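You operate a simulated robot arm through the tools that you are given. There is no shell and no other tool.

You are at the controls of a simulated robot arm. One attempt, no reset.

TASK
Tidy the table: slide the two jutting stacks in from the lower tier's rim.
Fine: then lay the red book that juts from the upper tier on the green book and push its spine flush.
Where things are to end (x, y in the base frame): stack of four thick books within 0.02 m of [2.78, 0.36]; stack of four books within 0.02 m of [2.87, 0.18].

The check looks at the end state, three seconds after you hand in, the way a careful person would. Anything else that was tipped, shoved, dropped, spilled or broken makes it a failure.

THE ROBOT
A 7-joint arm with a three-finger gripper on a trunk, on a base that drives. Base frame: it is fixed to the floor where the robot stands at the start and does not move with it; the origin is under the middle of the robot, x ahead of it, y to its left, z up. Lengths are in m, angles in degrees, forces in N, time in s.
With the tool pointing down near the work surface it reaches from about 0.1 to 0.84 m from the robot's upright axis, wherever it stands. Its first joint turns from -166.0 to 166.0 degrees. Places, roughly: large green book [2.75, 0.5, 0.75]; lower tier of the table [2.9, 0.4, 0.6]; middle teal book [3.75, 0.75, 0.25]; pile of four books (22x16x12 cm) [3.2, 0.5, 0.6]; small pink book [3.75, 0.75, 0.25]; small red book [2.75, 0.25, 0.75]; stack of five small books [3, 0.25, 0.75]; stack of four books [2.75, 0, 0.75]; stack of four thick books [2.75, 0.25, 0.75]; stack of three large books [2.75, 0.5, 0.5]; upper tier of the table [2.9, 0.4, 0.8]. Payload 2.94 kg.
The TCP is the grasp point between the finger pads, 0.03 m short of the fingertips. In the tool frame z runs along the fingers and y along their closing line. Largest opening 0.132 m; the body of the gripper starts 0.107 m behind the TCP.
Orientation is told as [roll, pitch, yaw] about the base's x, y, z axes, in that order, counted from this pose: with the fingers straight down and closing along the base's y, the tool's x points along the base's -x, its y along +y and its z along -z.

THE INTERFACE
- The arm moves only by the tool step_arm. Its argument "plan" is a list of rows, each an object (a shift or turn left out is 0, a gripper value left out holds the last) with "hand": the opening, from 0 (shut) to 1 (fully open); "linear": the shift along the tool's x, y, z in units of 100 mm (1.0 is 100 mm), a list of three; "delta_rot": the turn, a rotation vector about the tool's x, y, z in units of 120 degrees (1.0 is 120 degrees), a list of three. In form: [{"hand": hand, "linear": [x, y, z], "delta_rot": [ax, ay, az]}, ...]. A call has 1 to 20 rows; each row is the pose to reach, as a shift and turn from the pose commanded when the call began, along the tool's axes at that moment. A call with a number of a shift or a turn outside -1 to 1 is refused whole. Rows are played at 5 a second. More than 0.05 m and 8.6 degrees between two rows, or a gripper value outside its range, and nothing of the call is played. Where a pose cannot be reached the arm comes as near as it can. A force on the tool above 40 N (or 10 N above the force at the start of the call, whichever is more), or a blocked arm, ends the call early, and 0.2 s more pass. Each finger halts on what it meets, pressing with about 21 N; the grip force reading is that of the motor and also rises with nothing between the fingers. The clock runs only during rows and for 0.2 s after the last one: add rows that repeat a pose to give the fingers time. The reply holds the time, the measured pose of the TCP, the force on the tool along the base axes, the opening and the grip force, in the units named above and with some noise, with the torque about the TCP (base axes, N m) and any sound that the robot's microphone picked up.
- Cameras (640 x 400 px; columns grow to the right, rows downward): "scene" is now at [0.0531, 0.1786, 1.755]; the picture's right is [-0.13, -0.99, 0.00], its down [-0.66, 0.09, -0.74] and it looks along [0.74, -0.10, -0.67] (base axes); focal length 296 px, centre (320, 200). "wrist" rides on the gripper at [0.072, 0.003, -0.144] in the tool frame; the picture's right is [-0.04, 1.00, 0.00], its down [-0.88, -0.04, -0.48] and it looks along [-0.47, -0.02, 0.88] (tool axes); focal length 256 px, centre (320, 200). There is no depth. A picture from a camera that has moved, and an enlarged one, comes with that camera's place and axes in the base frame and with its lens.
- camera(camera): a new picture of that camera. It takes no simulated time.
- slide_trunk(by): slides the trunk up (or, below 0, down) by that many m; the arm and the scene camera ride with it, the base frame stays. It gives what a move gives, with no picture.
- roll_base(legs): drives the robot by 1 to 6 legs, each [ahead, left, turn to the left] in m, m and degrees, along the robot's own axes; the way and the turn of a leg run together, so that a leg with both is an arc; at most 1.5 m and 180 degrees a leg. The arm and the cameras ride along, it lands a little off, and it stops where it bumps. It gives what a move gives.
- head_to(pan, tilt): turns the head with the scene camera to pan (to the left, within 143 degrees either way) and tilt (down, from -29 to 69), counted from straight ahead of the robot. It gives what a move gives.
- zoom(camera, box): a new picture of the part [left, top, right, bottom] of that camera's present view, enlarged. It takes no simulated time.
- job_done(): hands the job in; it is judged then, once.

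Nothing tells you exact positions but the pictures and the camera data. Unless the task says otherwise, let go and move clear before handing in.

The tools are called after ">>>" as name(argument=value, ...) on one line, values as JSON. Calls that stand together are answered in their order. step_arm: Moves the arm, as the interface text tells. Its arguments: {"type":"object","properties":{"plan":{"type":"array"}},"required":["plan"]} The other tools are called the same way: slide_trunk (by) slides the trunk up or down; roll_base (legs) drives the base; head_to (pan, tilt) turns the head that bears the scene camera; camera (camera) takes a picture; zoom (camera, box) takes an enlarged picture of a part of a camera's view; job_done () hands the job in.

At the start:

```text
time: 0.0
tool_pos: [0.6614, -0.15, 0.8741]
ee_rot: [0.1, 0.0, 0.0]
wrist_force: [0.1, -0.3, 0.0]
wrist_torque: [0.01, -0.02, 0.02]
gripper_width: 0.1319
grip_force: 0.1
trunk travel left (down, up): [-0.25, 0.29]
robot x, y, heading: [0.0037, -0.0008, 0.1]
head pan, tilt: [-7.7, 41.8]
```

scene: 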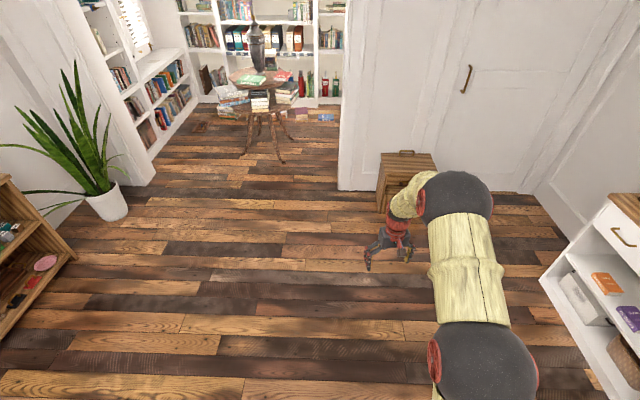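
wrist: 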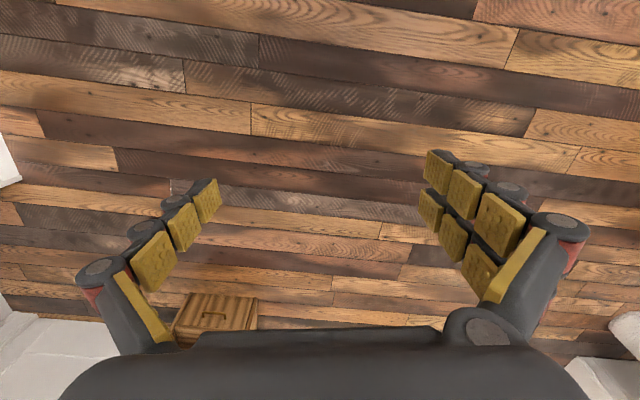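

The table with its two tiers stands far ahead at about [2.9, 0.4], with stacks on the lower tier and red and green books on top. I'll zoom in first, then drive closer.

>>> zoom(camera="scene", box=[180, 20, 360, 170])

>>> head_to(pan=5, tilt=30)

```text
2.67 times, centred on (270, 95) of scene
camera zoom: at [0.0531, 0.1786, 1.755], right [-0.13, -0.99, 0.0], down [-0.66, 0.09, -0.74], along [0.74, -0.1, -0.67], focal length 789 px, centre (453, 480)
```

zoom: 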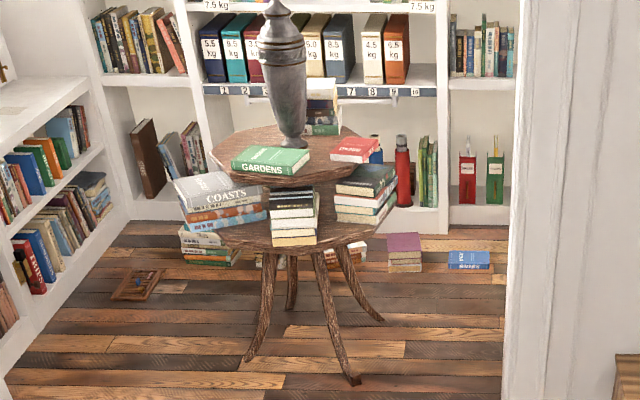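

```text
time: 0.8
tool_pos: [0.6618, -0.1502, 0.8725]
ee_rot: [0.0, 0.0, -0.1]
wrist_force: [0.0, -0.4, -0.5]
wrist_torque: [0.01, -0.02, 0.01]
gripper_width: 0.132
grip_force: 0.0
trunk travel left (down, up): [-0.25, 0.29]
robot x, y, heading: [-0.0005, -0.0011, -0.1]
head pan, tilt: [5.0, 30.0]
```

The stacks jut from the lower tier on the near side and near right; a vase and the green and red books are on top. I'll drive part of the way and look again.

>>> roll_base(legs=[[1.2, 0.3, 0]])

>>> camera(camera="scene")

```text
time: 7.2
tool_pos: [1.8988, 0.1647, 0.8729]
ee_rot: [0.0, 0.1, 0.6]
wrist_force: [-0.7, -0.2, 0.1]
wrist_torque: [-0.02, 0.0, -0.01]
gripper_width: 0.1319
grip_force: 0.0
trunk travel left (down, up): [-0.25, 0.29]
robot x, y, heading: [1.2329, 0.3067, 0.3]
head pan, tilt: [5.0, 30.0]
```

```text
taken
camera scene: at [1.2934, 0.5064, 1.773], right [0.1, -1.0, 0.0], down [-0.5, -0.05, -0.87], along [0.86, 0.08, -0.5], focal length 296 px, centre (320, 200)
```

scene: 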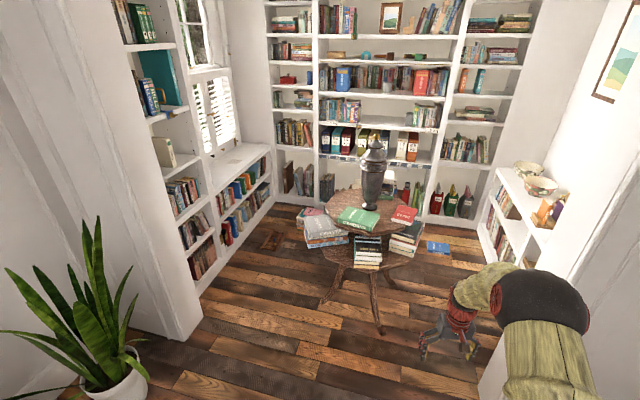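

>>> zoom(camera="scene", box=[280, 130, 460, 340])

>>> zoom(camera="scene", box=[290, 190, 434, 280])

```text
1.90 times, centred on (370, 235) of scene
camera zoom: at [1.2934, 0.5064, 1.773], right [0.1, -1.0, 0.0], down [-0.5, -0.05, -0.87], along [0.86, 0.08, -0.5], focal length 563 px, centre (225, 133)
```

zoom: 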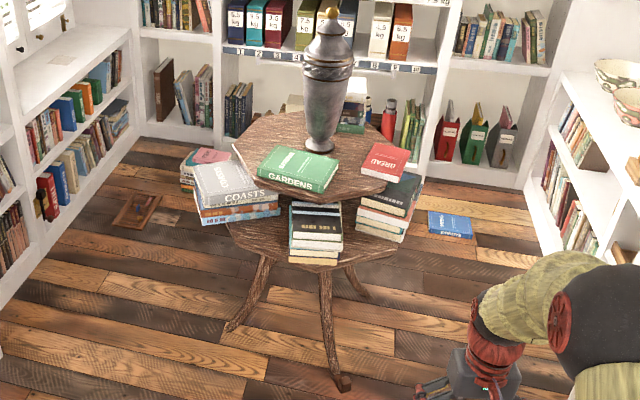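

```text
4.44 times, centred on (362, 235) of scene
camera zoom: at [1.2934, 0.5064, 1.773], right [0.1, -1.0, 0.0], down [-0.5, -0.05, -0.87], along [0.86, 0.08, -0.5], focal length 1314 px, centre (133, 44)
```

zoom: 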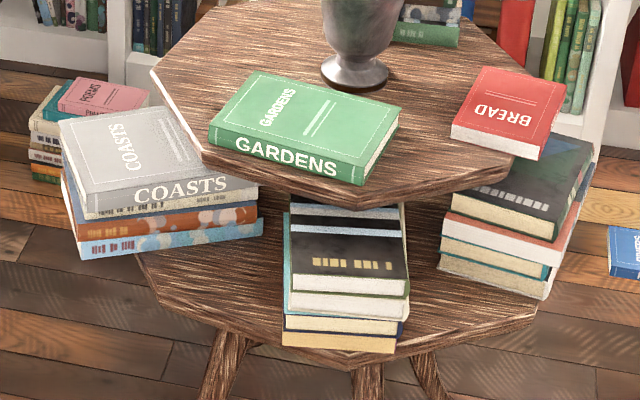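

The front stack at about [2.63, 0.32] and the right stack at about [2.78, 0.1] jut from the lower tier; the red book juts from the upper tier's right rim. I drive closer to measure.

>>> roll_base(legs=[[0.45, 0.0, 0]])

>>> head_to(pan=0, tilt=45)

>>> camera(camera="scene")

>>> camera(camera="wrist")

```text
time: 9.8
tool_pos: [2.3399, 0.1723, 0.8735]
ee_rot: [-0.1, 0.0, 0.8]
wrist_force: [-0.5, 0.3, -0.4]
wrist_torque: [-0.02, 0.01, -0.02]
gripper_width: 0.132
grip_force: 0.0
trunk travel left (down, up): [-0.25, 0.29]
robot x, y, heading: [1.6754, 0.3128, 1.0]
head pan, tilt: [5.0, 30.0]
```

```text
time: 10.6
tool_pos: [2.3406, 0.1728, 0.8739]
ee_rot: [0.0, 0.0, 0.8]
wrist_force: [0.4, -1.0, -0.1]
wrist_torque: [0.0, 0.0, 0.0]
gripper_width: 0.132
grip_force: 0.1
trunk travel left (down, up): [-0.25, 0.29]
robot x, y, heading: [1.6744, 0.314, 0.5]
head pan, tilt: [0.0, 45.0]
```

```text
taken
camera scene: at [1.7249, 0.504, 1.7505], right [0.01, -1.0, 0.0], down [-0.71, -0.01, -0.71], along [0.71, 0.01, -0.71], focal length 296 px, centre (320, 200)
```

scene: 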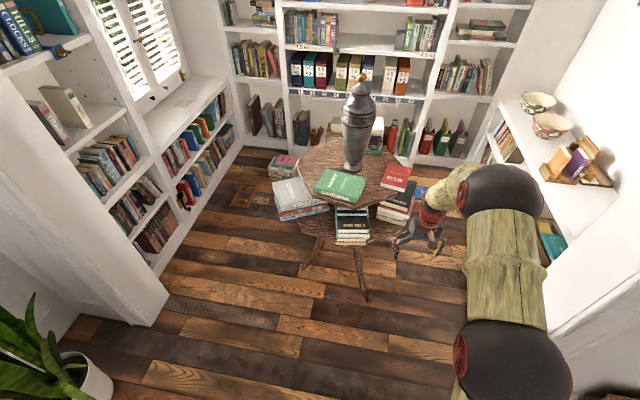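

```text
taken
camera wrist: at [2.2684, 0.1746, 1.0166], right [0.03, 1.0, 0.0], down [0.88, -0.03, 0.48], along [0.48, -0.01, -0.88], focal length 256 px, centre (320, 200)
```

wrist: 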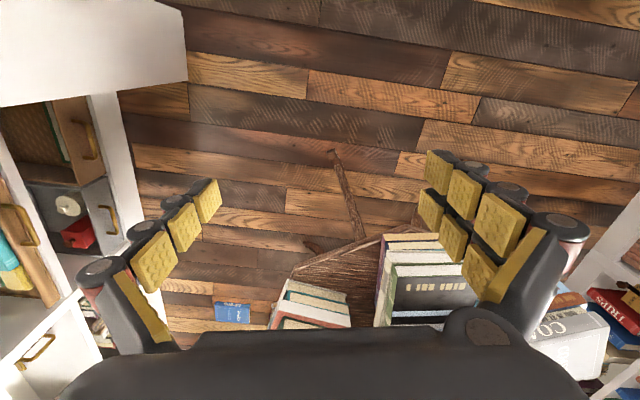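

Closer now. I zoom on the table from both cameras to triangulate the stacks.

>>> zoom(camera="scene", box=[265, 140, 425, 240])

>>> zoom(camera="scene", box=[325, 155, 421, 255])

>>> zoom(camera="wrist", box=[200, 220, 500, 340])

```text
4.00 times, centred on (345, 190) of scene
camera zoom: at [1.7249, 0.504, 1.7505], right [0.01, -1.0, 0.0], down [-0.71, -0.01, -0.71], along [0.71, 0.01, -0.71], focal length 1183 px, centre (220, 240)
```

zoom: 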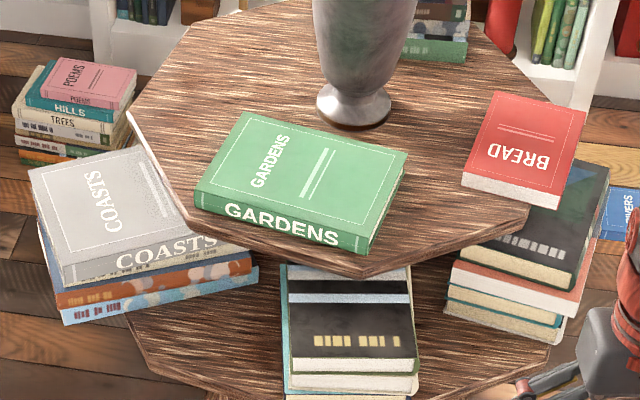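

```text
4.00 times, centred on (373, 205) of scene
camera zoom: at [1.7249, 0.504, 1.7505], right [0.01, -1.0, 0.0], down [-0.71, -0.01, -0.71], along [0.71, 0.01, -0.71], focal length 1183 px, centre (108, 180)
```

zoom: 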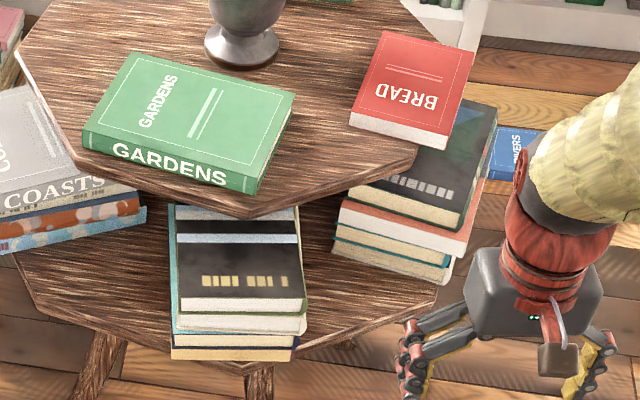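

```text
2.13 times, centred on (350, 280) of wrist
camera zoom: at [2.2684, 0.1746, 1.0166], right [0.03, 1.0, 0.0], down [0.88, -0.03, 0.48], along [0.48, -0.01, -0.88], focal length 546 px, centre (256, 29)
```

zoom: 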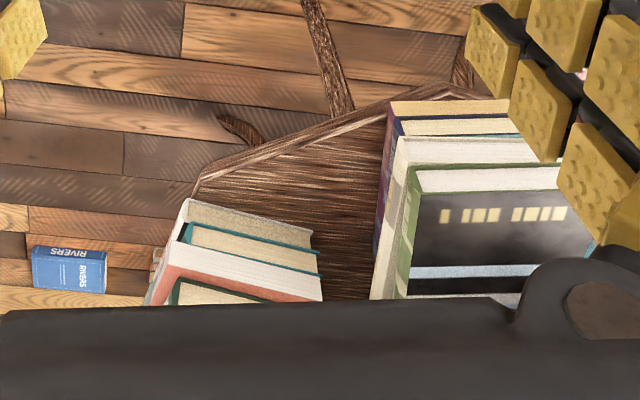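

The front stack's near face is at x≈2.58, y from 0.29 to 0.44, and its top is at z≈0.705 (tier top z≈0.593). The right stack is turned about -20°, with its near edge running from (2.70, 0.09) to (2.75, 0.23). I pitch the hand so the wrist camera looks in between the tiers.

>>> step_arm(plan=[{"linear": [-0.07, -0.07, 0.07], "delta_rot": [0, -0.066, 0]}, {"linear": [-0.14, -0.14, 0.14], "delta_rot": [0, -0.132, 0]}, {"linear": [-0.21, -0.21, 0.21], "delta_rot": [0, -0.198, 0]}, {"linear": [-0.28, -0.28, 0.28], "delta_rot": [0, -0.264, 0]}, {"linear": [-0.35, -0.35, 0.35], "delta_rot": [0, -0.33, 0]}, {"linear": [-0.42, -0.42, 0.42], "delta_rot": [0, -0.396, 0]}, {"linear": [-0.5, -0.5, 0.5], "delta_rot": [0, -0.458, 0]}, {"linear": [-0.5, -0.5, 0.5], "delta_rot": [0, -0.458, 0]}])

>>> camera(camera="wrist")

>>> camera(camera="scene")

```text
time: 12.4
tool_pos: [2.3889, 0.1213, 0.8244]
ee_rot: [-0.1, -55.0, 0.9]
wrist_force: [0.0, -1.2, -0.4]
wrist_torque: [0.01, -0.03, 0.01]
gripper_width: 0.1321
grip_force: 0.1
out of reach, approached as far as the arm can: row 6
trunk travel left (down, up): [-0.25, 0.29]
robot x, y, heading: [1.6798, 0.3125, 1.0]
head pan, tilt: [0.0, 45.0]
```

```text
taken
camera wrist: at [2.2317, 0.1233, 0.8465], right [0.01, 1.0, 0.04], down [0.11, -0.04, 0.99], along [0.99, -0.01, -0.12], focal length 256 px, centre (320, 200)
```

wrist: 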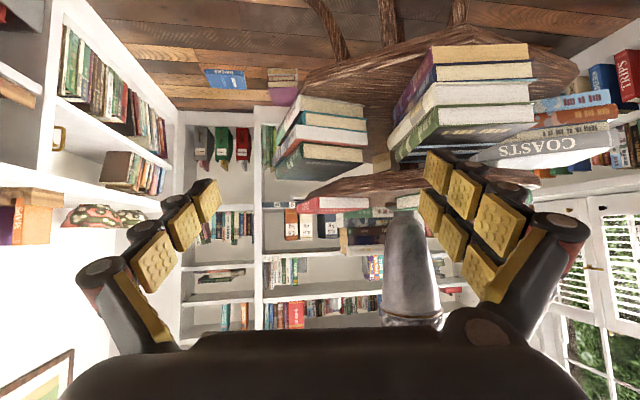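

```text
taken
camera scene: at [1.725, 0.5037, 1.7505], right [0.01, -1.0, 0.0], down [-0.71, -0.01, -0.71], along [0.71, 0.01, -0.71], focal length 296 px, centre (320, 200)
```

scene: 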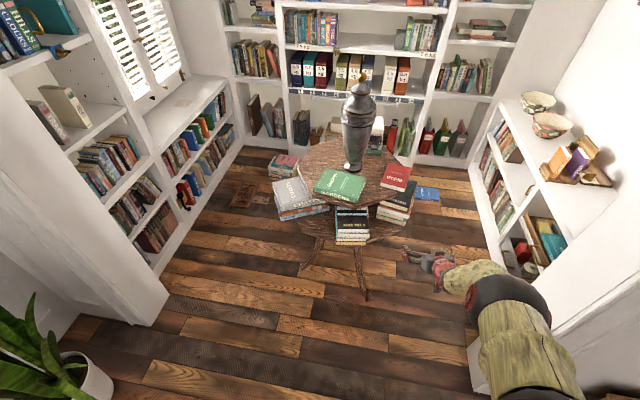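

>>> zoom(camera="wrist", box=[250, 20, 430, 220])

>>> zoom(camera="wrist", box=[360, 20, 600, 190])

```text
2.00 times, centred on (340, 120) of wrist
camera zoom: at [2.2317, 0.1233, 0.8465], right [0.01, 1.0, 0.04], down [0.11, -0.04, 0.99], along [0.99, -0.01, -0.12], focal length 512 px, centre (280, 360)
```

zoom: 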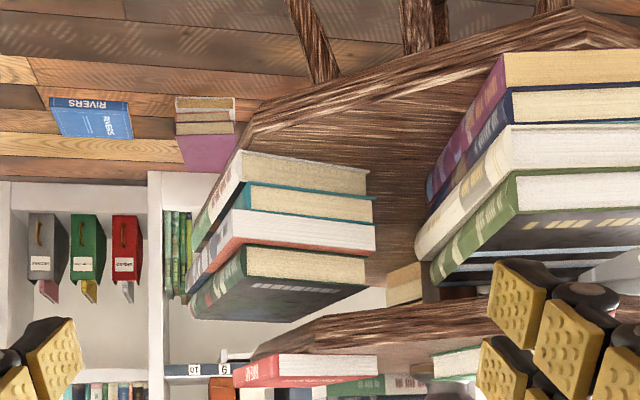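

```text
2.35 times, centred on (480, 105) of wrist
camera zoom: at [2.2317, 0.1233, 0.8465], right [0.01, 1.0, 0.04], down [0.11, -0.04, 0.99], along [0.99, -0.01, -0.12], focal length 602 px, centre (-56, 424)
```

zoom: 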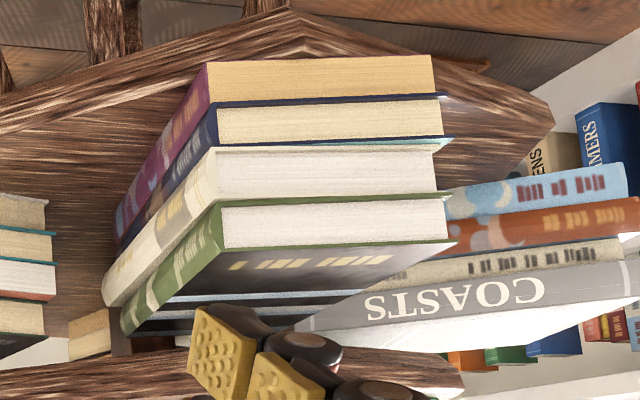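

The view shows the gap between the tiers: the front stack is about 0.15 × 0.22 × 0.12 and the right one about 0.145 × 0.24 × 0.12. I'll pull the hand back and lower it, so I can drive closer safely.

>>> step_arm(plan=[{"linear": [0.33, 0.27, -0.18]}, {"linear": [0.66, 0.54, -0.36]}, {"linear": [0.98, 0.8, -0.53]}, {"linear": [0.98, 0.8, -0.53]}])

>>> step_arm(plan=[{"linear": [0.33, 0.27, -0.18]}, {"linear": [0.66, 0.54, -0.36]}, {"linear": [0.98, 0.8, -0.53]}, {"linear": [0.98, 0.8, -0.53]}])

```text
time: 13.4
tool_pos: [2.2875, 0.2016, 0.7734]
ee_rot: [0.7, -54.7, 0.3]
wrist_force: [-0.2, 0.1, -0.2]
wrist_torque: [-0.05, 0.01, 0.01]
gripper_width: 0.1322
grip_force: 0.0
trunk travel left (down, up): [-0.25, 0.29]
robot x, y, heading: [1.6772, 0.3098, 0.9]
head pan, tilt: [0.0, 45.0]
```

```text
time: 14.4
tool_pos: [2.2184, 0.2751, 0.7334]
ee_rot: [9.3, -53.2, -6.6]
wrist_force: [-0.4, -0.9, 0.7]
wrist_torque: [0.04, 0.0, 0.07]
gripper_width: 0.1321
grip_force: 0.0
out of reach, approached as far as the arm can: row 1, 2, 3, 4
trunk travel left (down, up): [-0.25, 0.29]
robot x, y, heading: [1.6755, 0.312, 1.1]
head pan, tilt: [0.0, 45.0]
```

The pitched pose has a narrow reach window at this trunk height; I lower the trunk to see whether it gets comfortable, then correct the pose.

>>> slide_trunk(by=-0.15)

>>> camera(camera="scene")

```text
time: 16.2
tool_pos: [2.2189, 0.2755, 0.5852]
ee_rot: [9.2, -53.3, -6.7]
wrist_force: [0.1, 0.6, 0.4]
wrist_torque: [-0.01, -0.05, 0.0]
gripper_width: 0.132
grip_force: 0.0
trunk travel left (down, up): [-0.1, 0.44]
robot x, y, heading: [1.6777, 0.3123, 0.8]
head pan, tilt: [0.0, 45.0]
```

```text
taken
camera scene: at [1.7246, 0.5041, 1.6005], right [0.01, -1.0, 0.0], down [-0.71, -0.01, -0.71], along [0.71, 0.01, -0.71], focal length 296 px, centre (320, 200)
```

scene: 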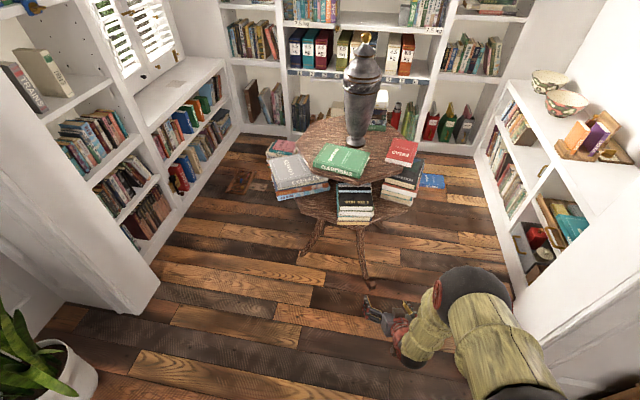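

>>> step_arm(plan=[{"linear": [0, 0, 0]}, {"linear": [0, 0, 0]}])

```text
time: 16.8
tool_pos: [2.2189, 0.2754, 0.5849]
ee_rot: [9.2, -53.3, -6.6]
wrist_force: [0.0, 1.0, -0.9]
wrist_torque: [0.0, 0.01, 0.0]
gripper_width: 0.1319
grip_force: 0.0
trunk travel left (down, up): [-0.1, 0.44]
robot x, y, heading: [1.6768, 0.3145, 0.6]
head pan, tilt: [0.0, 45.0]
```

>>> step_arm(plan=[{"linear": [-0.22, 0.23, 0.18], "delta_rot": [0.007, -0.024, -0.009]}, {"linear": [-0.44, 0.46, 0.37], "delta_rot": [0.014, -0.049, -0.018]}, {"linear": [-0.65, 0.69, 0.55], "delta_rot": [0.02, -0.073, -0.028]}, {"linear": [-0.87, 0.92, 0.74], "delta_rot": [0.027, -0.0975, -0.037]}, {"linear": [-0.87, 0.92, 0.74], "delta_rot": [0.027, -0.0975, -0.037]}])

```text
time: 18.0
tool_pos: [2.3315, 0.285, 0.6275]
ee_rot: [7.6, -64.5, -2.3]
wrist_force: [-0.6, -0.8, -0.4]
wrist_torque: [0.02, 0.01, -0.01]
gripper_width: 0.1317
grip_force: 0.0
out of reach, approached as far as the arm can: row 1, 2, 3, 4, 5
trunk travel left (down, up): [-0.1, 0.44]
robot x, y, heading: [1.6761, 0.3139, 0.8]
head pan, tilt: [0.0, 45.0]
```

>>> step_arm(plan=[{"linear": [0.12, -0.31, -0.3], "delta_rot": [0.015, -0.001, -0.003]}, {"linear": [0.25, -0.61, -0.6], "delta_rot": [0.03, -0.002, -0.006]}, {"linear": [0.37, -0.92, -0.905], "delta_rot": [0.046, -0.003, -0.0086]}, {"linear": [0.37, -0.92, -0.905], "delta_rot": [0.046, -0.003, -0.0086]}])

```text
time: 19.0
tool_pos: [2.2622, 0.1681, 0.6361]
ee_rot: [5.6, -64.1, -4.4]
wrist_force: [0.8, 0.1, -0.4]
wrist_torque: [0.01, -0.04, 0.01]
gripper_width: 0.1321
grip_force: 0.1
out of reach, approached as far as the arm can: row 1, 2, 3, 4
trunk travel left (down, up): [-0.1, 0.44]
robot x, y, heading: [1.6784, 0.3145, 0.6]
head pan, tilt: [0.0, 45.0]
```

Near-horizontal poses are cramped, but a 40° tilt from vertical also clears the upper rim. I tilt the tool to about pitch -40 and draw it in before driving closer.

>>> step_arm(plan=[{"linear": [0, 0.08, -0.25], "delta_rot": [0.002, 0.05, -0.005]}, {"linear": [0, 0.17, -0.5], "delta_rot": [0.005, 0.1, -0.01]}, {"linear": [0, 0.25, -0.75], "delta_rot": [0.007, 0.15, -0.015]}, {"linear": [0, 0.33, -1.0], "delta_rot": [0.009, 0.2, -0.019]}, {"linear": [0, 0.33, -1.0], "delta_rot": [0.009, 0.204, -0.019]}])

```text
time: 20.2
tool_pos: [2.174, 0.2026, 0.6788]
ee_rot: [-3.3, -40.3, 2.5]
wrist_force: [-0.2, 0.2, 0.5]
wrist_torque: [-0.01, -0.02, -0.01]
gripper_width: 0.1317
grip_force: 0.0
out of reach, approached as far as the arm can: row 1, 2, 3
trunk travel left (down, up): [-0.1, 0.44]
robot x, y, heading: [1.6741, 0.313, 0.7]
head pan, tilt: [0.0, 45.0]
```

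>>> roll_base(legs=[[0.29, 0.13, 0]])

>>> camera(camera="wrist")

>>> head_to(pan=-5, tilt=55)

>>> camera(camera="scene")

```text
time: 22.3
tool_pos: [2.4653, 0.3291, 0.6795]
ee_rot: [-3.3, -40.4, 1.9]
wrist_force: [-0.1, 0.5, 0.1]
wrist_torque: [-0.03, 0.01, 0.02]
gripper_width: 0.1323
grip_force: 0.1
trunk travel left (down, up): [-0.1, 0.44]
robot x, y, heading: [1.9674, 0.4471, 0.0]
head pan, tilt: [0.0, 45.0]
```

```text
taken
camera wrist: at [2.3177, 0.3361, 0.7408], right [0.04, 1.0, -0.02], down [0.36, 0.0, 0.93], along [0.93, -0.04, -0.36], focal length 256 px, centre (320, 200)
```

wrist: 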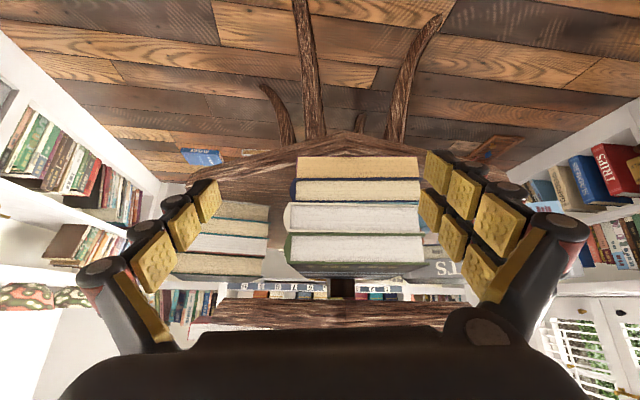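

```text
time: 23.0
tool_pos: [2.4654, 0.3293, 0.6795]
ee_rot: [-3.2, -40.5, 1.9]
wrist_force: [-0.3, 0.1, 0.0]
wrist_torque: [0.03, -0.05, 0.01]
gripper_width: 0.132
grip_force: 0.1
trunk travel left (down, up): [-0.1, 0.44]
robot x, y, heading: [1.9688, 0.45, 0.1]
head pan, tilt: [-5.0, 55.0]
```

```text
taken
camera scene: at [2.0096, 0.6311, 1.587], right [-0.08, -1.0, 0.0], down [-0.82, 0.07, -0.57], along [0.57, -0.05, -0.82], focal length 296 px, centre (320, 200)
```

scene: 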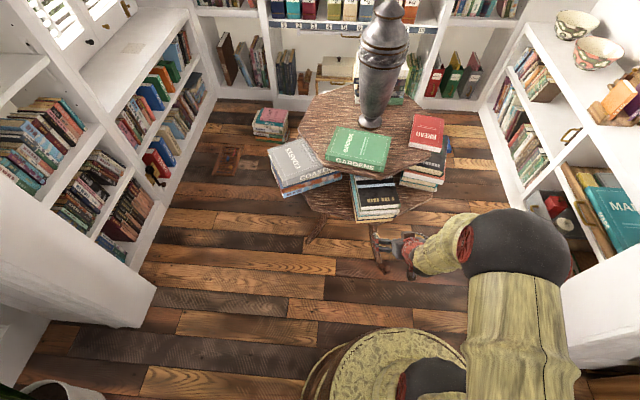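

>>> zoom(camera="scene", box=[260, 80, 460, 280])

>>> zoom(camera="scene", box=[340, 100, 460, 230])

>>> zoom(camera="wrist", box=[160, 100, 480, 300])

```text
2.00 times, centred on (360, 180) of scene
camera zoom: at [2.0096, 0.6311, 1.587], right [-0.08, -1.0, 0.0], down [-0.82, 0.07, -0.57], along [0.57, -0.05, -0.82], focal length 592 px, centre (240, 240)
```

zoom: 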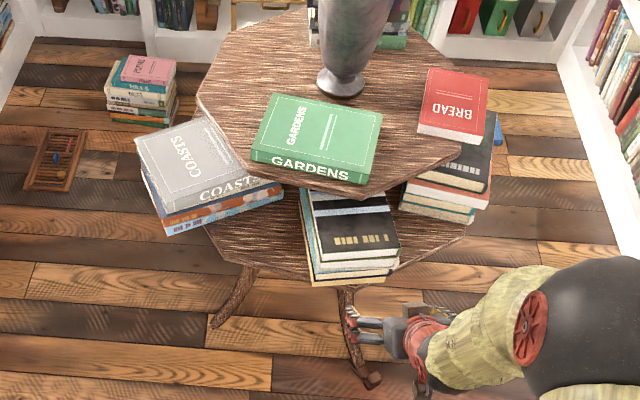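

```text
3.08 times, centred on (400, 165) of scene
camera zoom: at [2.0096, 0.6311, 1.587], right [-0.08, -1.0, 0.0], down [-0.82, 0.07, -0.57], along [0.57, -0.05, -0.82], focal length 910 px, centre (74, 308)
```

zoom: 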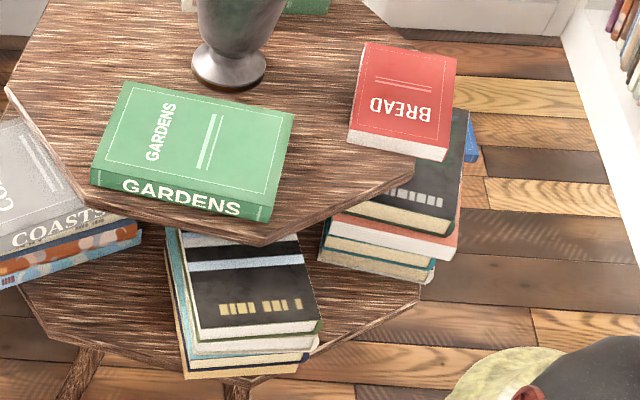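

```text
2.00 times, centred on (320, 200) of wrist
camera zoom: at [2.3178, 0.3361, 0.7407], right [0.04, 1.0, -0.02], down [0.36, 0.0, 0.93], along [0.93, -0.04, -0.36], focal length 512 px, centre (320, 200)
```

zoom: 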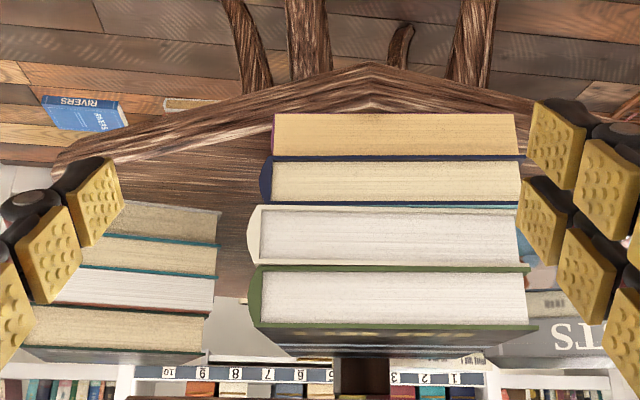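

The tier top is at z≈0.581 and the front stack's near face is at x≈2.587, y 0.293–0.440. I set the fingers about 0.09 apart and bring the tips down in front of its lowest book.

>>> step_arm(plan=[{"hand": 0.68, "linear": [-0.02, 0.13, 0.23], "delta_rot": [-0.005, 0, 0.004]}, {"linear": [-0.04, 0.26, 0.46], "delta_rot": [-0.01, 0, 0.009]}, {"linear": [-0.055, 0.39, 0.69], "delta_rot": [-0.0152, 0.003, 0.013]}, {"linear": [-0.055, 0.39, 0.69], "delta_rot": [-0.0152, 0.003, 0.013]}, {"linear": [-0.055, 0.39, 0.69], "delta_rot": [-0.0152, 0.003, 0.013]}])

>>> camera(camera="wrist")

```text
time: 24.2
tool_pos: [2.514, 0.3646, 0.6264]
ee_rot: [-0.2, -40.0, -0.2]
wrist_force: [-0.8, -0.2, 0.0]
wrist_torque: [0.0, -0.02, 0.02]
gripper_width: 0.0895
grip_force: 0.0
trunk travel left (down, up): [-0.1, 0.44]
robot x, y, heading: [1.9716, 0.4484, 0.2]
head pan, tilt: [-5.0, 55.0]
```

```text
taken
camera wrist: at [2.3671, 0.3689, 0.6896], right [0.04, 1.0, 0.03], down [0.37, -0.04, 0.93], along [0.93, -0.03, -0.37], focal length 256 px, centre (320, 200)
```

wrist: 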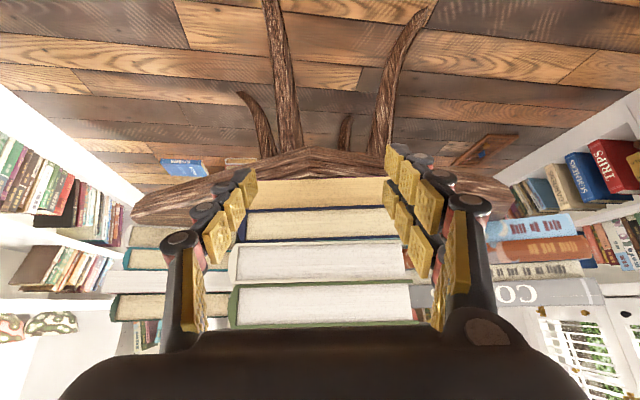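

>>> step_arm(plan=[{"linear": [-0.05, 0, 0.1]}, {"linear": [-0.1, 0, 0.2]}, {"linear": [-0.15, 0, 0.289]}, {"linear": [-0.188, 0, 0.321]}, {"linear": [-0.226, 0, 0.353]}, {"linear": [-0.265, 0, 0.385]}, {"linear": [-0.303, 0, 0.418]}, {"linear": [-0.341, 0, 0.45]}, {"linear": [-0.38, 0, 0.482]}])

>>> camera(camera="wrist")

```text
time: 26.2
tool_pos: [2.5728, 0.3668, 0.6161]
ee_rot: [-0.1, -40.1, -0.2]
wrist_force: [-8.8, 1.8, -0.6]
wrist_torque: [-0.05, 0.02, 0.46]
gripper_width: 0.0931
grip_force: 2.6
trunk travel left (down, up): [-0.1, 0.44]
robot x, y, heading: [1.967, 0.4487, 0.1]
head pan, tilt: [-5.0, 55.0]
```

```text
taken
camera wrist: at [2.4268, 0.3706, 0.6785], right [0.04, 1.0, 0.03], down [0.37, -0.04, 0.93], along [0.93, -0.03, -0.37], focal length 256 px, centre (320, 200)
```

wrist: 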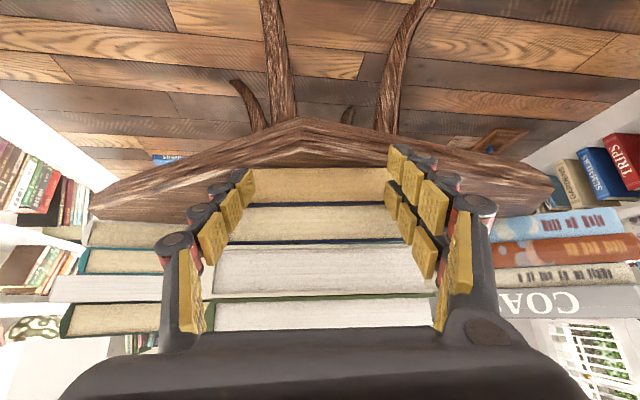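

Contact with about 9 N and the stack is sliding. I continue slowly.

>>> step_arm(plan=[{"linear": [-0.038, 0, 0.032]}, {"linear": [-0.077, 0, 0.064]}, {"linear": [-0.115, 0, 0.096]}, {"linear": [-0.153, 0, 0.129]}, {"linear": [-0.192, 0, 0.161]}, {"linear": [-0.23, 0, 0.193]}, {"linear": [-0.268, 0, 0.225]}])

>>> camera(camera="wrist")

>>> zoom(camera="scene", box=[300, 100, 460, 280])

```text
time: 27.8
tool_pos: [2.608, 0.3671, 0.6157]
ee_rot: [-0.2, -40.1, -0.1]
wrist_force: [-11.5, 1.2, 3.8]
wrist_torque: [-0.15, 0.03, 0.06]
gripper_width: 0.0901
grip_force: 4.7
trunk travel left (down, up): [-0.1, 0.44]
robot x, y, heading: [1.9686, 0.4486, 0.1]
head pan, tilt: [-5.0, 55.0]
```

```text
taken
camera wrist: at [2.4624, 0.3705, 0.679], right [0.04, 1.0, 0.03], down [0.37, -0.04, 0.93], along [0.93, -0.03, -0.37], focal length 256 px, centre (320, 200)
```

wrist: 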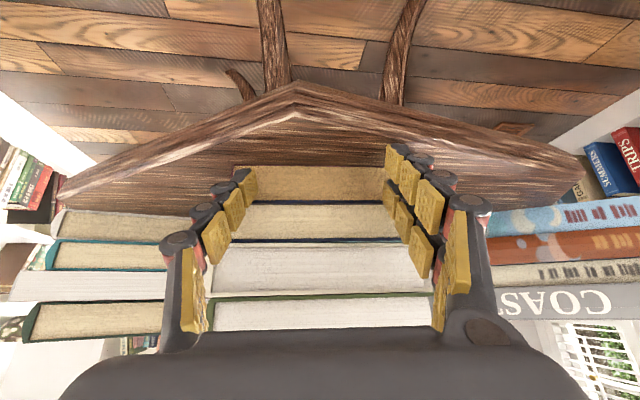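

```text
2.22 times, centred on (380, 190) of scene
camera zoom: at [2.0088, 0.6312, 1.587], right [-0.08, -1.0, 0.0], down [-0.82, 0.07, -0.57], along [0.57, -0.05, -0.82], focal length 657 px, centre (187, 222)
```

zoom: 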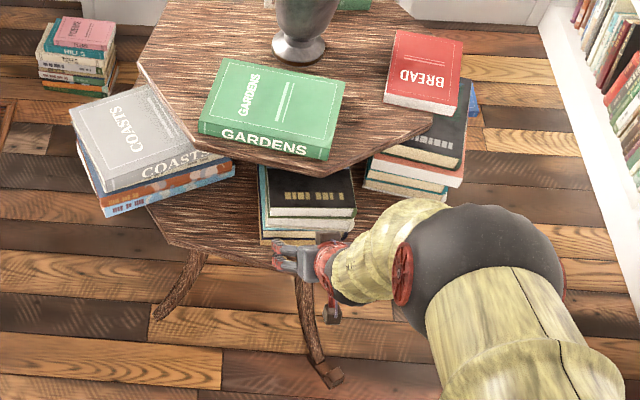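

>>> step_arm(plan=[{"linear": [-0.038, 0, 0.032]}, {"linear": [-0.077, 0, 0.064]}, {"linear": [-0.115, 0, 0.096]}, {"linear": [-0.153, 0, 0.129]}, {"linear": [-0.192, 0, 0.161]}])

>>> step_arm(plan=[{"linear": [0.23, 0, -0.193]}, {"linear": [0.46, 0, -0.386]}, {"linear": [0.69, 0, -0.579]}, {"linear": [0.92, 0, -0.772]}])

>>> camera(camera="wrist")

>>> zoom(camera="scene", box=[300, 100, 460, 280])

```text
time: 29.0
tool_pos: [2.6339, 0.3648, 0.6171]
ee_rot: [-0.2, -40.0, -0.2]
wrist_force: [-7.0, 0.4, -2.3]
wrist_torque: [0.07, 0.13, -0.09]
gripper_width: 0.0902
grip_force: 0.2
trunk travel left (down, up): [-0.1, 0.44]
robot x, y, heading: [1.9677, 0.4452, -0.1]
head pan, tilt: [-5.0, 55.0]
```

```text
time: 30.0
tool_pos: [2.5133, 0.3649, 0.6172]
ee_rot: [0.0, -40.1, -0.2]
wrist_force: [0.8, -0.5, 0.1]
wrist_torque: [-0.01, -0.01, -0.01]
gripper_width: 0.0897
grip_force: 0.1
trunk travel left (down, up): [-0.1, 0.44]
robot x, y, heading: [1.9662, 0.4485, 0.2]
head pan, tilt: [-5.0, 55.0]
```

```text
taken
camera wrist: at [2.3677, 0.369, 0.6804], right [0.04, 1.0, 0.03], down [0.37, -0.04, 0.93], along [0.93, -0.02, -0.37], focal length 256 px, centre (320, 200)
```

wrist: 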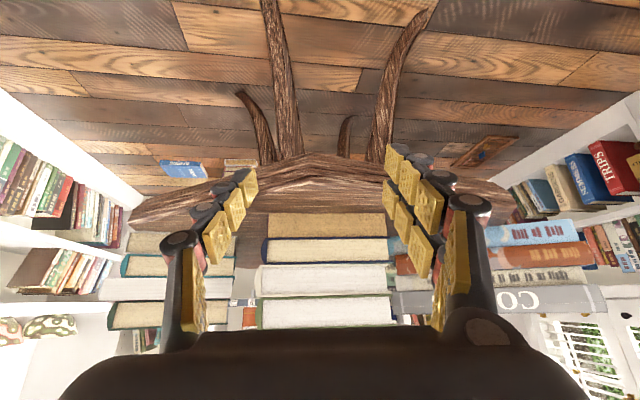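

```text
2.22 times, centred on (380, 190) of scene
camera zoom: at [2.0099, 0.6311, 1.587], right [-0.08, -1.0, 0.0], down [-0.82, 0.07, -0.57], along [0.57, -0.05, -0.82], focal length 657 px, centre (187, 222)
```

zoom: 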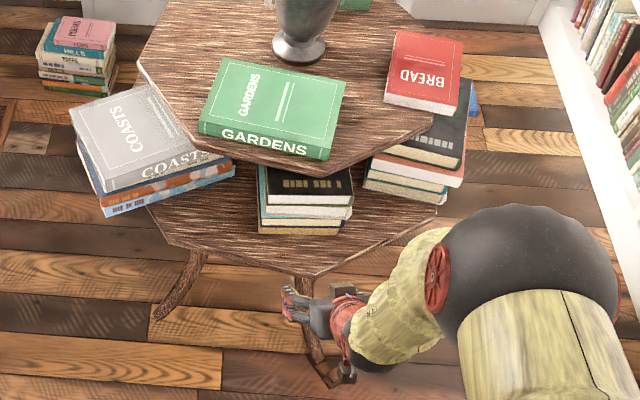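

The front stack slid as one, with its near face now at x≈2.66. To know its depth I raise the hand and look in from the right-hand gap.

>>> step_arm(plan=[{"linear": [-0.12, -0.3, -0.29]}, {"linear": [-0.24, -0.6, -0.58]}, {"linear": [-0.35, -0.9, -0.88]}])

>>> step_arm(plan=[{"linear": [-0.19, -0.3, -0.23]}, {"linear": [-0.38, -0.6, -0.46]}, {"linear": [-0.58, -0.9, -0.69]}])

>>> step_arm(plan=[{"linear": [-0.3, -0.28, -0.05]}, {"linear": [-0.6, -0.56, -0.1]}, {"linear": [-0.91, -0.85, -0.15]}, {"linear": [-0.91, -0.85, -0.15]}])

>>> camera(camera="wrist")

```text
time: 30.8
tool_pos: [2.4824, 0.2775, 0.708]
ee_rot: [-0.1, -40.0, -0.3]
wrist_force: [0.5, 0.4, 0.1]
wrist_torque: [-0.05, -0.02, 0.01]
gripper_width: 0.0898
grip_force: 0.1
trunk travel left (down, up): [-0.1, 0.44]
robot x, y, heading: [1.9687, 0.4454, 0.2]
head pan, tilt: [-5.0, 55.0]
```

```text
time: 31.6
tool_pos: [2.482, 0.1848, 0.7944]
ee_rot: [0.0, -40.0, -0.3]
wrist_force: [0.3, 0.4, -0.7]
wrist_torque: [-0.06, -0.01, -0.03]
gripper_width: 0.0898
grip_force: 0.1
trunk travel left (down, up): [-0.1, 0.44]
robot x, y, heading: [1.9681, 0.4478, 0.1]
head pan, tilt: [-5.0, 55.0]
```

```text
time: 32.6
tool_pos: [2.5446, 0.1011, 0.8678]
ee_rot: [-0.2, -40.0, -0.2]
wrist_force: [0.0, -0.2, -0.6]
wrist_torque: [-0.01, 0.03, 0.01]
gripper_width: 0.0898
grip_force: 0.0
trunk travel left (down, up): [-0.1, 0.44]
robot x, y, heading: [1.9695, 0.448, 0.2]
head pan, tilt: [-5.0, 55.0]
```

```text
taken
camera wrist: at [2.3981, 0.1041, 0.9305], right [0.04, 1.0, 0.03], down [0.37, -0.04, 0.93], along [0.93, -0.03, -0.37], focal length 256 px, centre (320, 200)
```

wrist: 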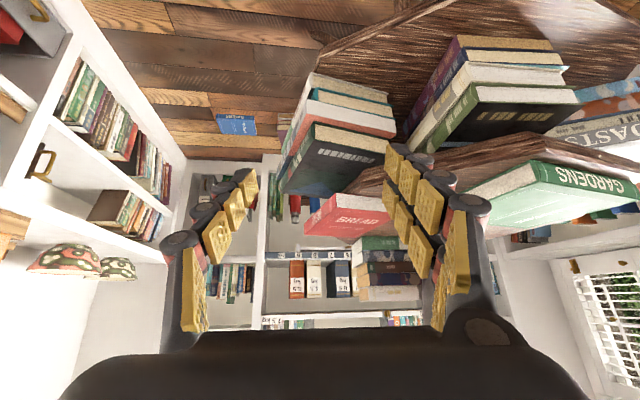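

>>> zoom(camera="wrist", box=[370, 20, 610, 170])

>>> zoom(camera="wrist", box=[250, 50, 450, 250])

```text
2.67 times, centred on (490, 95) of wrist
camera zoom: at [2.3981, 0.1041, 0.9305], right [0.04, 1.0, 0.03], down [0.37, -0.04, 0.93], along [0.93, -0.03, -0.37], focal length 683 px, centre (-133, 480)
```

zoom: 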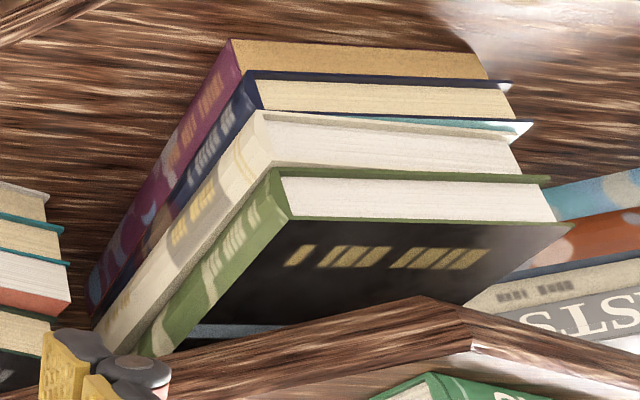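

```text
2.00 times, centred on (350, 150) of wrist
camera zoom: at [2.3981, 0.1041, 0.9305], right [0.04, 1.0, 0.03], down [0.37, -0.04, 0.93], along [0.93, -0.03, -0.37], focal length 512 px, centre (260, 300)
```

zoom: 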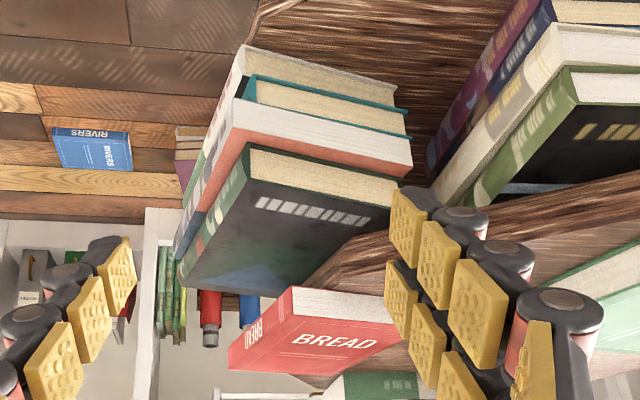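

>>> zoom(camera="wrist", box=[265, 65, 415, 205])

>>> zoom(camera="wrist", box=[380, 20, 500, 160])

>>> zoom(camera="scene", box=[370, 100, 460, 210])

```text
2.86 times, centred on (340, 135) of wrist
camera zoom: at [2.3981, 0.1041, 0.9305], right [0.04, 1.0, 0.03], down [0.37, -0.04, 0.93], along [0.93, -0.03, -0.37], focal length 731 px, centre (263, 386)
```

zoom: 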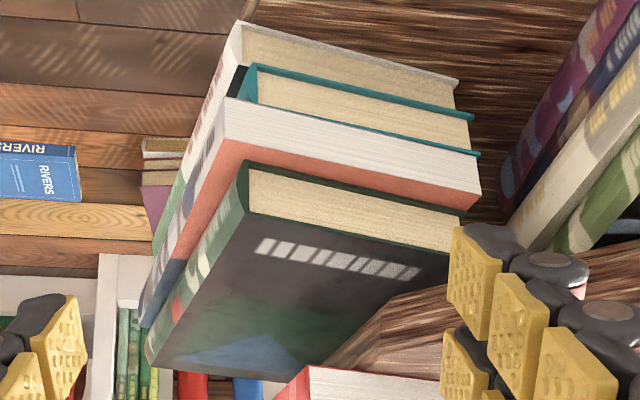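

```text
2.86 times, centred on (440, 90) of wrist
camera zoom: at [2.3981, 0.1041, 0.9305], right [0.04, 1.0, 0.03], down [0.37, -0.04, 0.93], along [0.93, -0.03, -0.37], focal length 731 px, centre (-23, 514)
```

zoom: 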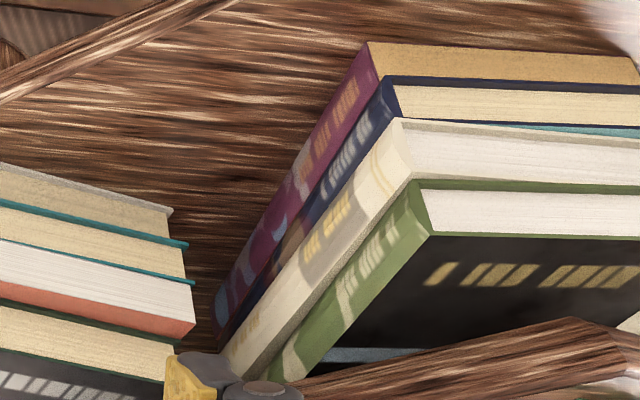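

```text
3.64 times, centred on (415, 155) of scene
camera zoom: at [2.0097, 0.6307, 1.587], right [-0.08, -1.0, 0.0], down [-0.82, 0.07, -0.57], along [0.57, -0.05, -0.82], focal length 1075 px, centre (-26, 364)
```

zoom: 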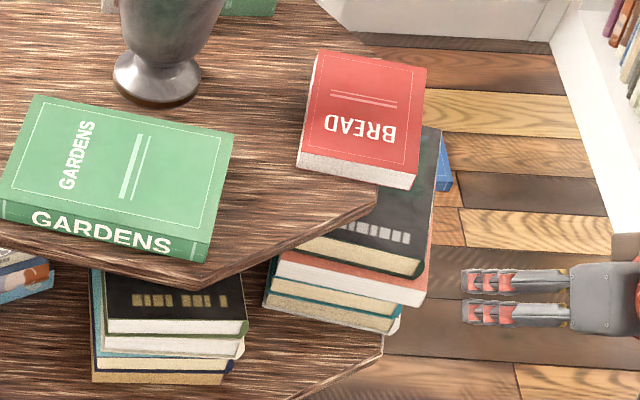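

Depth turns out to be about 0.195, so the front stack's centre is near (2.765, 0.36) and it has yawed about -6°. I'll nudge its right part in with closed fingers, which both squares it and gives the last 1.5 cm.

>>> step_arm(plan=[{"hand": 0, "linear": [0.3, 0.28, 0.05]}, {"linear": [0.6, 0.56, 0.1]}, {"linear": [0.91, 0.84, 0.15]}, {"linear": [0.91, 0.84, 0.15]}])

>>> step_arm(plan=[{"linear": [0.19, 0.23, 0.23]}, {"linear": [0.38, 0.46, 0.46]}, {"linear": [0.58, 0.7, 0.69]}])

>>> step_arm(plan=[{"linear": [0.04, 0.23, 0.33]}, {"linear": [0.08, 0.46, 0.66]}, {"linear": [0.119, 0.7, 0.997]}, {"linear": [0.119, 0.7, 0.997]}])

>>> camera(camera="wrist")

```text
time: 33.6
tool_pos: [2.4843, 0.1852, 0.7949]
ee_rot: [-0.1, -40.1, -0.2]
wrist_force: [0.0, 0.2, -0.8]
wrist_torque: [0.0, 0.0, -0.01]
gripper_width: 0.0181
grip_force: 1.6
trunk travel left (down, up): [-0.1, 0.44]
robot x, y, heading: [1.9672, 0.4463, 0.2]
head pan, tilt: [-5.0, 55.0]
```

```text
time: 34.4
tool_pos: [2.4857, 0.2515, 0.7075]
ee_rot: [-0.1, -40.0, -0.1]
wrist_force: [-0.2, 0.3, 1.1]
wrist_torque: [0.03, 0.02, 0.02]
gripper_width: 0.0
grip_force: 20.9
trunk travel left (down, up): [-0.1, 0.44]
robot x, y, heading: [1.9696, 0.4474, 0.0]
head pan, tilt: [-5.0, 55.0]
```

```text
time: 35.4
tool_pos: [2.5408, 0.3238, 0.622]
ee_rot: [-0.2, -40.1, -0.2]
wrist_force: [0.0, 0.9, -0.3]
wrist_torque: [-0.01, 0.03, 0.0]
gripper_width: 0.0
grip_force: 21.0
trunk travel left (down, up): [-0.1, 0.44]
robot x, y, heading: [1.9675, 0.4481, -0.0]
head pan, tilt: [-5.0, 55.0]
```

```text
taken
camera wrist: at [2.3944, 0.3279, 0.6838], right [0.04, 1.0, 0.03], down [0.37, -0.04, 0.93], along [0.93, -0.03, -0.37], focal length 256 px, centre (320, 200)
```

wrist: 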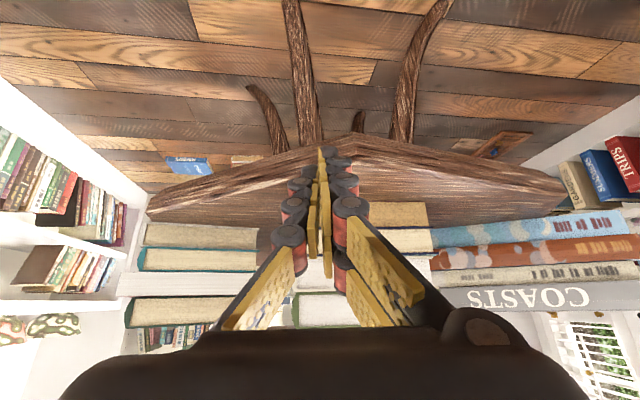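

>>> step_arm(plan=[{"linear": [-0.21, 0, 0.216]}, {"linear": [-0.42, 0, 0.432]}, {"linear": [-0.613, 0, 0.593]}, {"linear": [-0.689, 0, 0.657]}, {"linear": [-0.727, 0, 0.689]}, {"linear": [-0.758, 0, 0.715]}, {"linear": [-0.789, 0, 0.74]}, {"linear": [-0.827, 0, 0.773]}])

>>> step_arm(plan=[{"linear": [0.23, 0, -0.193]}, {"linear": [0.46, 0, -0.386]}, {"linear": [0.69, 0, -0.579]}, {"linear": [0.92, 0, -0.772]}])

>>> zoom(camera="wrist", box=[160, 100, 480, 300])

>>> zoom(camera="scene", box=[320, 100, 460, 240])

```text
time: 37.2
tool_pos: [2.6519, 0.3245, 0.6158]
ee_rot: [0.0, -40.2, -0.2]
wrist_force: [-10.2, -0.6, 3.7]
wrist_torque: [0.05, -0.04, -0.01]
gripper_width: 0.0
grip_force: 21.3
trunk travel left (down, up): [-0.1, 0.44]
robot x, y, heading: [1.9676, 0.4465, -0.0]
head pan, tilt: [-5.0, 55.0]
```

```text
time: 38.2
tool_pos: [2.5341, 0.3241, 0.6161]
ee_rot: [-0.2, -40.1, -0.1]
wrist_force: [-0.2, -0.2, 0.0]
wrist_torque: [0.03, 0.04, -0.03]
gripper_width: 0.0
grip_force: 20.8
trunk travel left (down, up): [-0.1, 0.44]
robot x, y, heading: [1.9694, 0.4458, 0.1]
head pan, tilt: [-5.0, 55.0]
```

```text
2.00 times, centred on (320, 200) of wrist
camera zoom: at [2.3871, 0.3282, 0.6791], right [0.04, 1.0, 0.03], down [0.37, -0.04, 0.93], along [0.93, -0.03, -0.37], focal length 512 px, centre (320, 200)
```

zoom: 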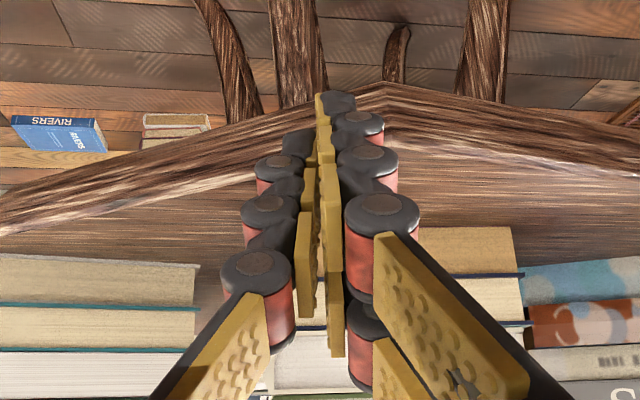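

```text
2.86 times, centred on (390, 170) of scene
camera zoom: at [2.0099, 0.6312, 1.587], right [-0.08, -1.0, 0.0], down [-0.82, 0.07, -0.57], along [0.57, -0.05, -0.82], focal length 845 px, centre (120, 286)
```

zoom: 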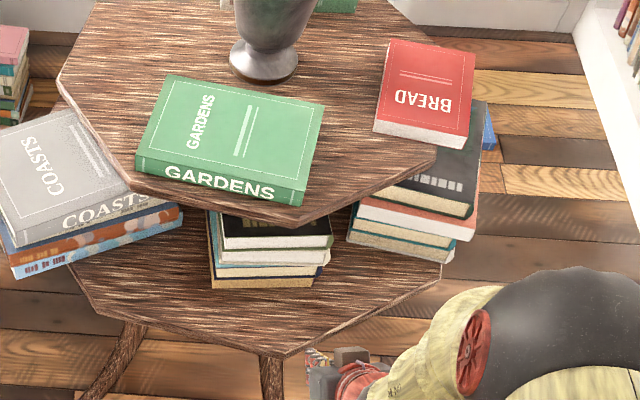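

The front stack's near face is now at x≈2.68, centre ≈ (2.78, 0.36) and nearly square. Next is the right stack: it must slide about 0.065 along its long-side normal, so I back off, lift and turn the tool to yaw 72.

>>> step_arm(plan=[{"linear": [-0.014, -0.1, -0.104], "delta_rot": [-0.043, 0, -0.051]}, {"linear": [-0.029, -0.2, -0.208], "delta_rot": [-0.086, 0, -0.102]}, {"linear": [-0.043, -0.3, -0.312], "delta_rot": [-0.129, 0, -0.153]}, {"linear": [-0.058, -0.4, -0.416], "delta_rot": [-0.172, 0, -0.204]}, {"linear": [-0.072, -0.5, -0.52], "delta_rot": [-0.215, 0, -0.256]}, {"linear": [-0.087, -0.6, -0.624], "delta_rot": [-0.257, 0, -0.307]}, {"linear": [-0.1, -0.7, -0.728], "delta_rot": [-0.3, 0, -0.358]}, {"linear": [-0.115, -0.8, -0.832], "delta_rot": [-0.343, 0, -0.409]}, {"linear": [-0.13, -0.9, -0.935], "delta_rot": [-0.386, 0, -0.46]}, {"linear": [-0.13, -0.9, -0.935], "delta_rot": [-0.386, 0, -0.46]}])

>>> camera(camera="scene")

```text
time: 40.4
tool_pos: [2.4801, 0.2337, 0.6962]
ee_rot: [-0.1, -39.9, 71.9]
wrist_force: [0.5, 0.2, -0.1]
wrist_torque: [-0.01, -0.01, 0.0]
gripper_width: 0.0003
grip_force: 20.7
trunk travel left (down, up): [-0.1, 0.44]
robot x, y, heading: [1.9687, 0.4482, -0.0]
head pan, tilt: [-5.0, 55.0]
```

```text
taken
camera scene: at [2.0098, 0.6308, 1.587], right [-0.08, -1.0, 0.0], down [-0.82, 0.07, -0.57], along [0.57, -0.05, -0.82], focal length 296 px, centre (320, 200)
```

scene: 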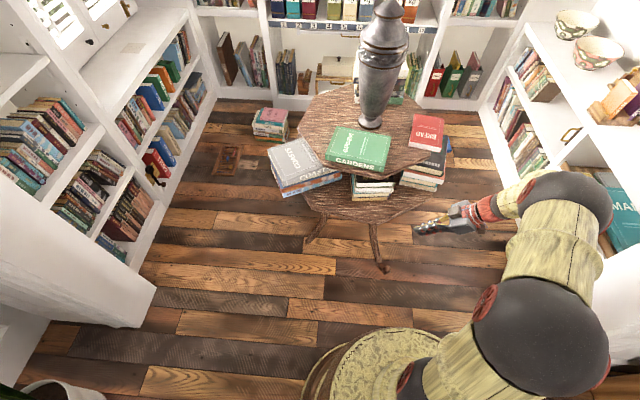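

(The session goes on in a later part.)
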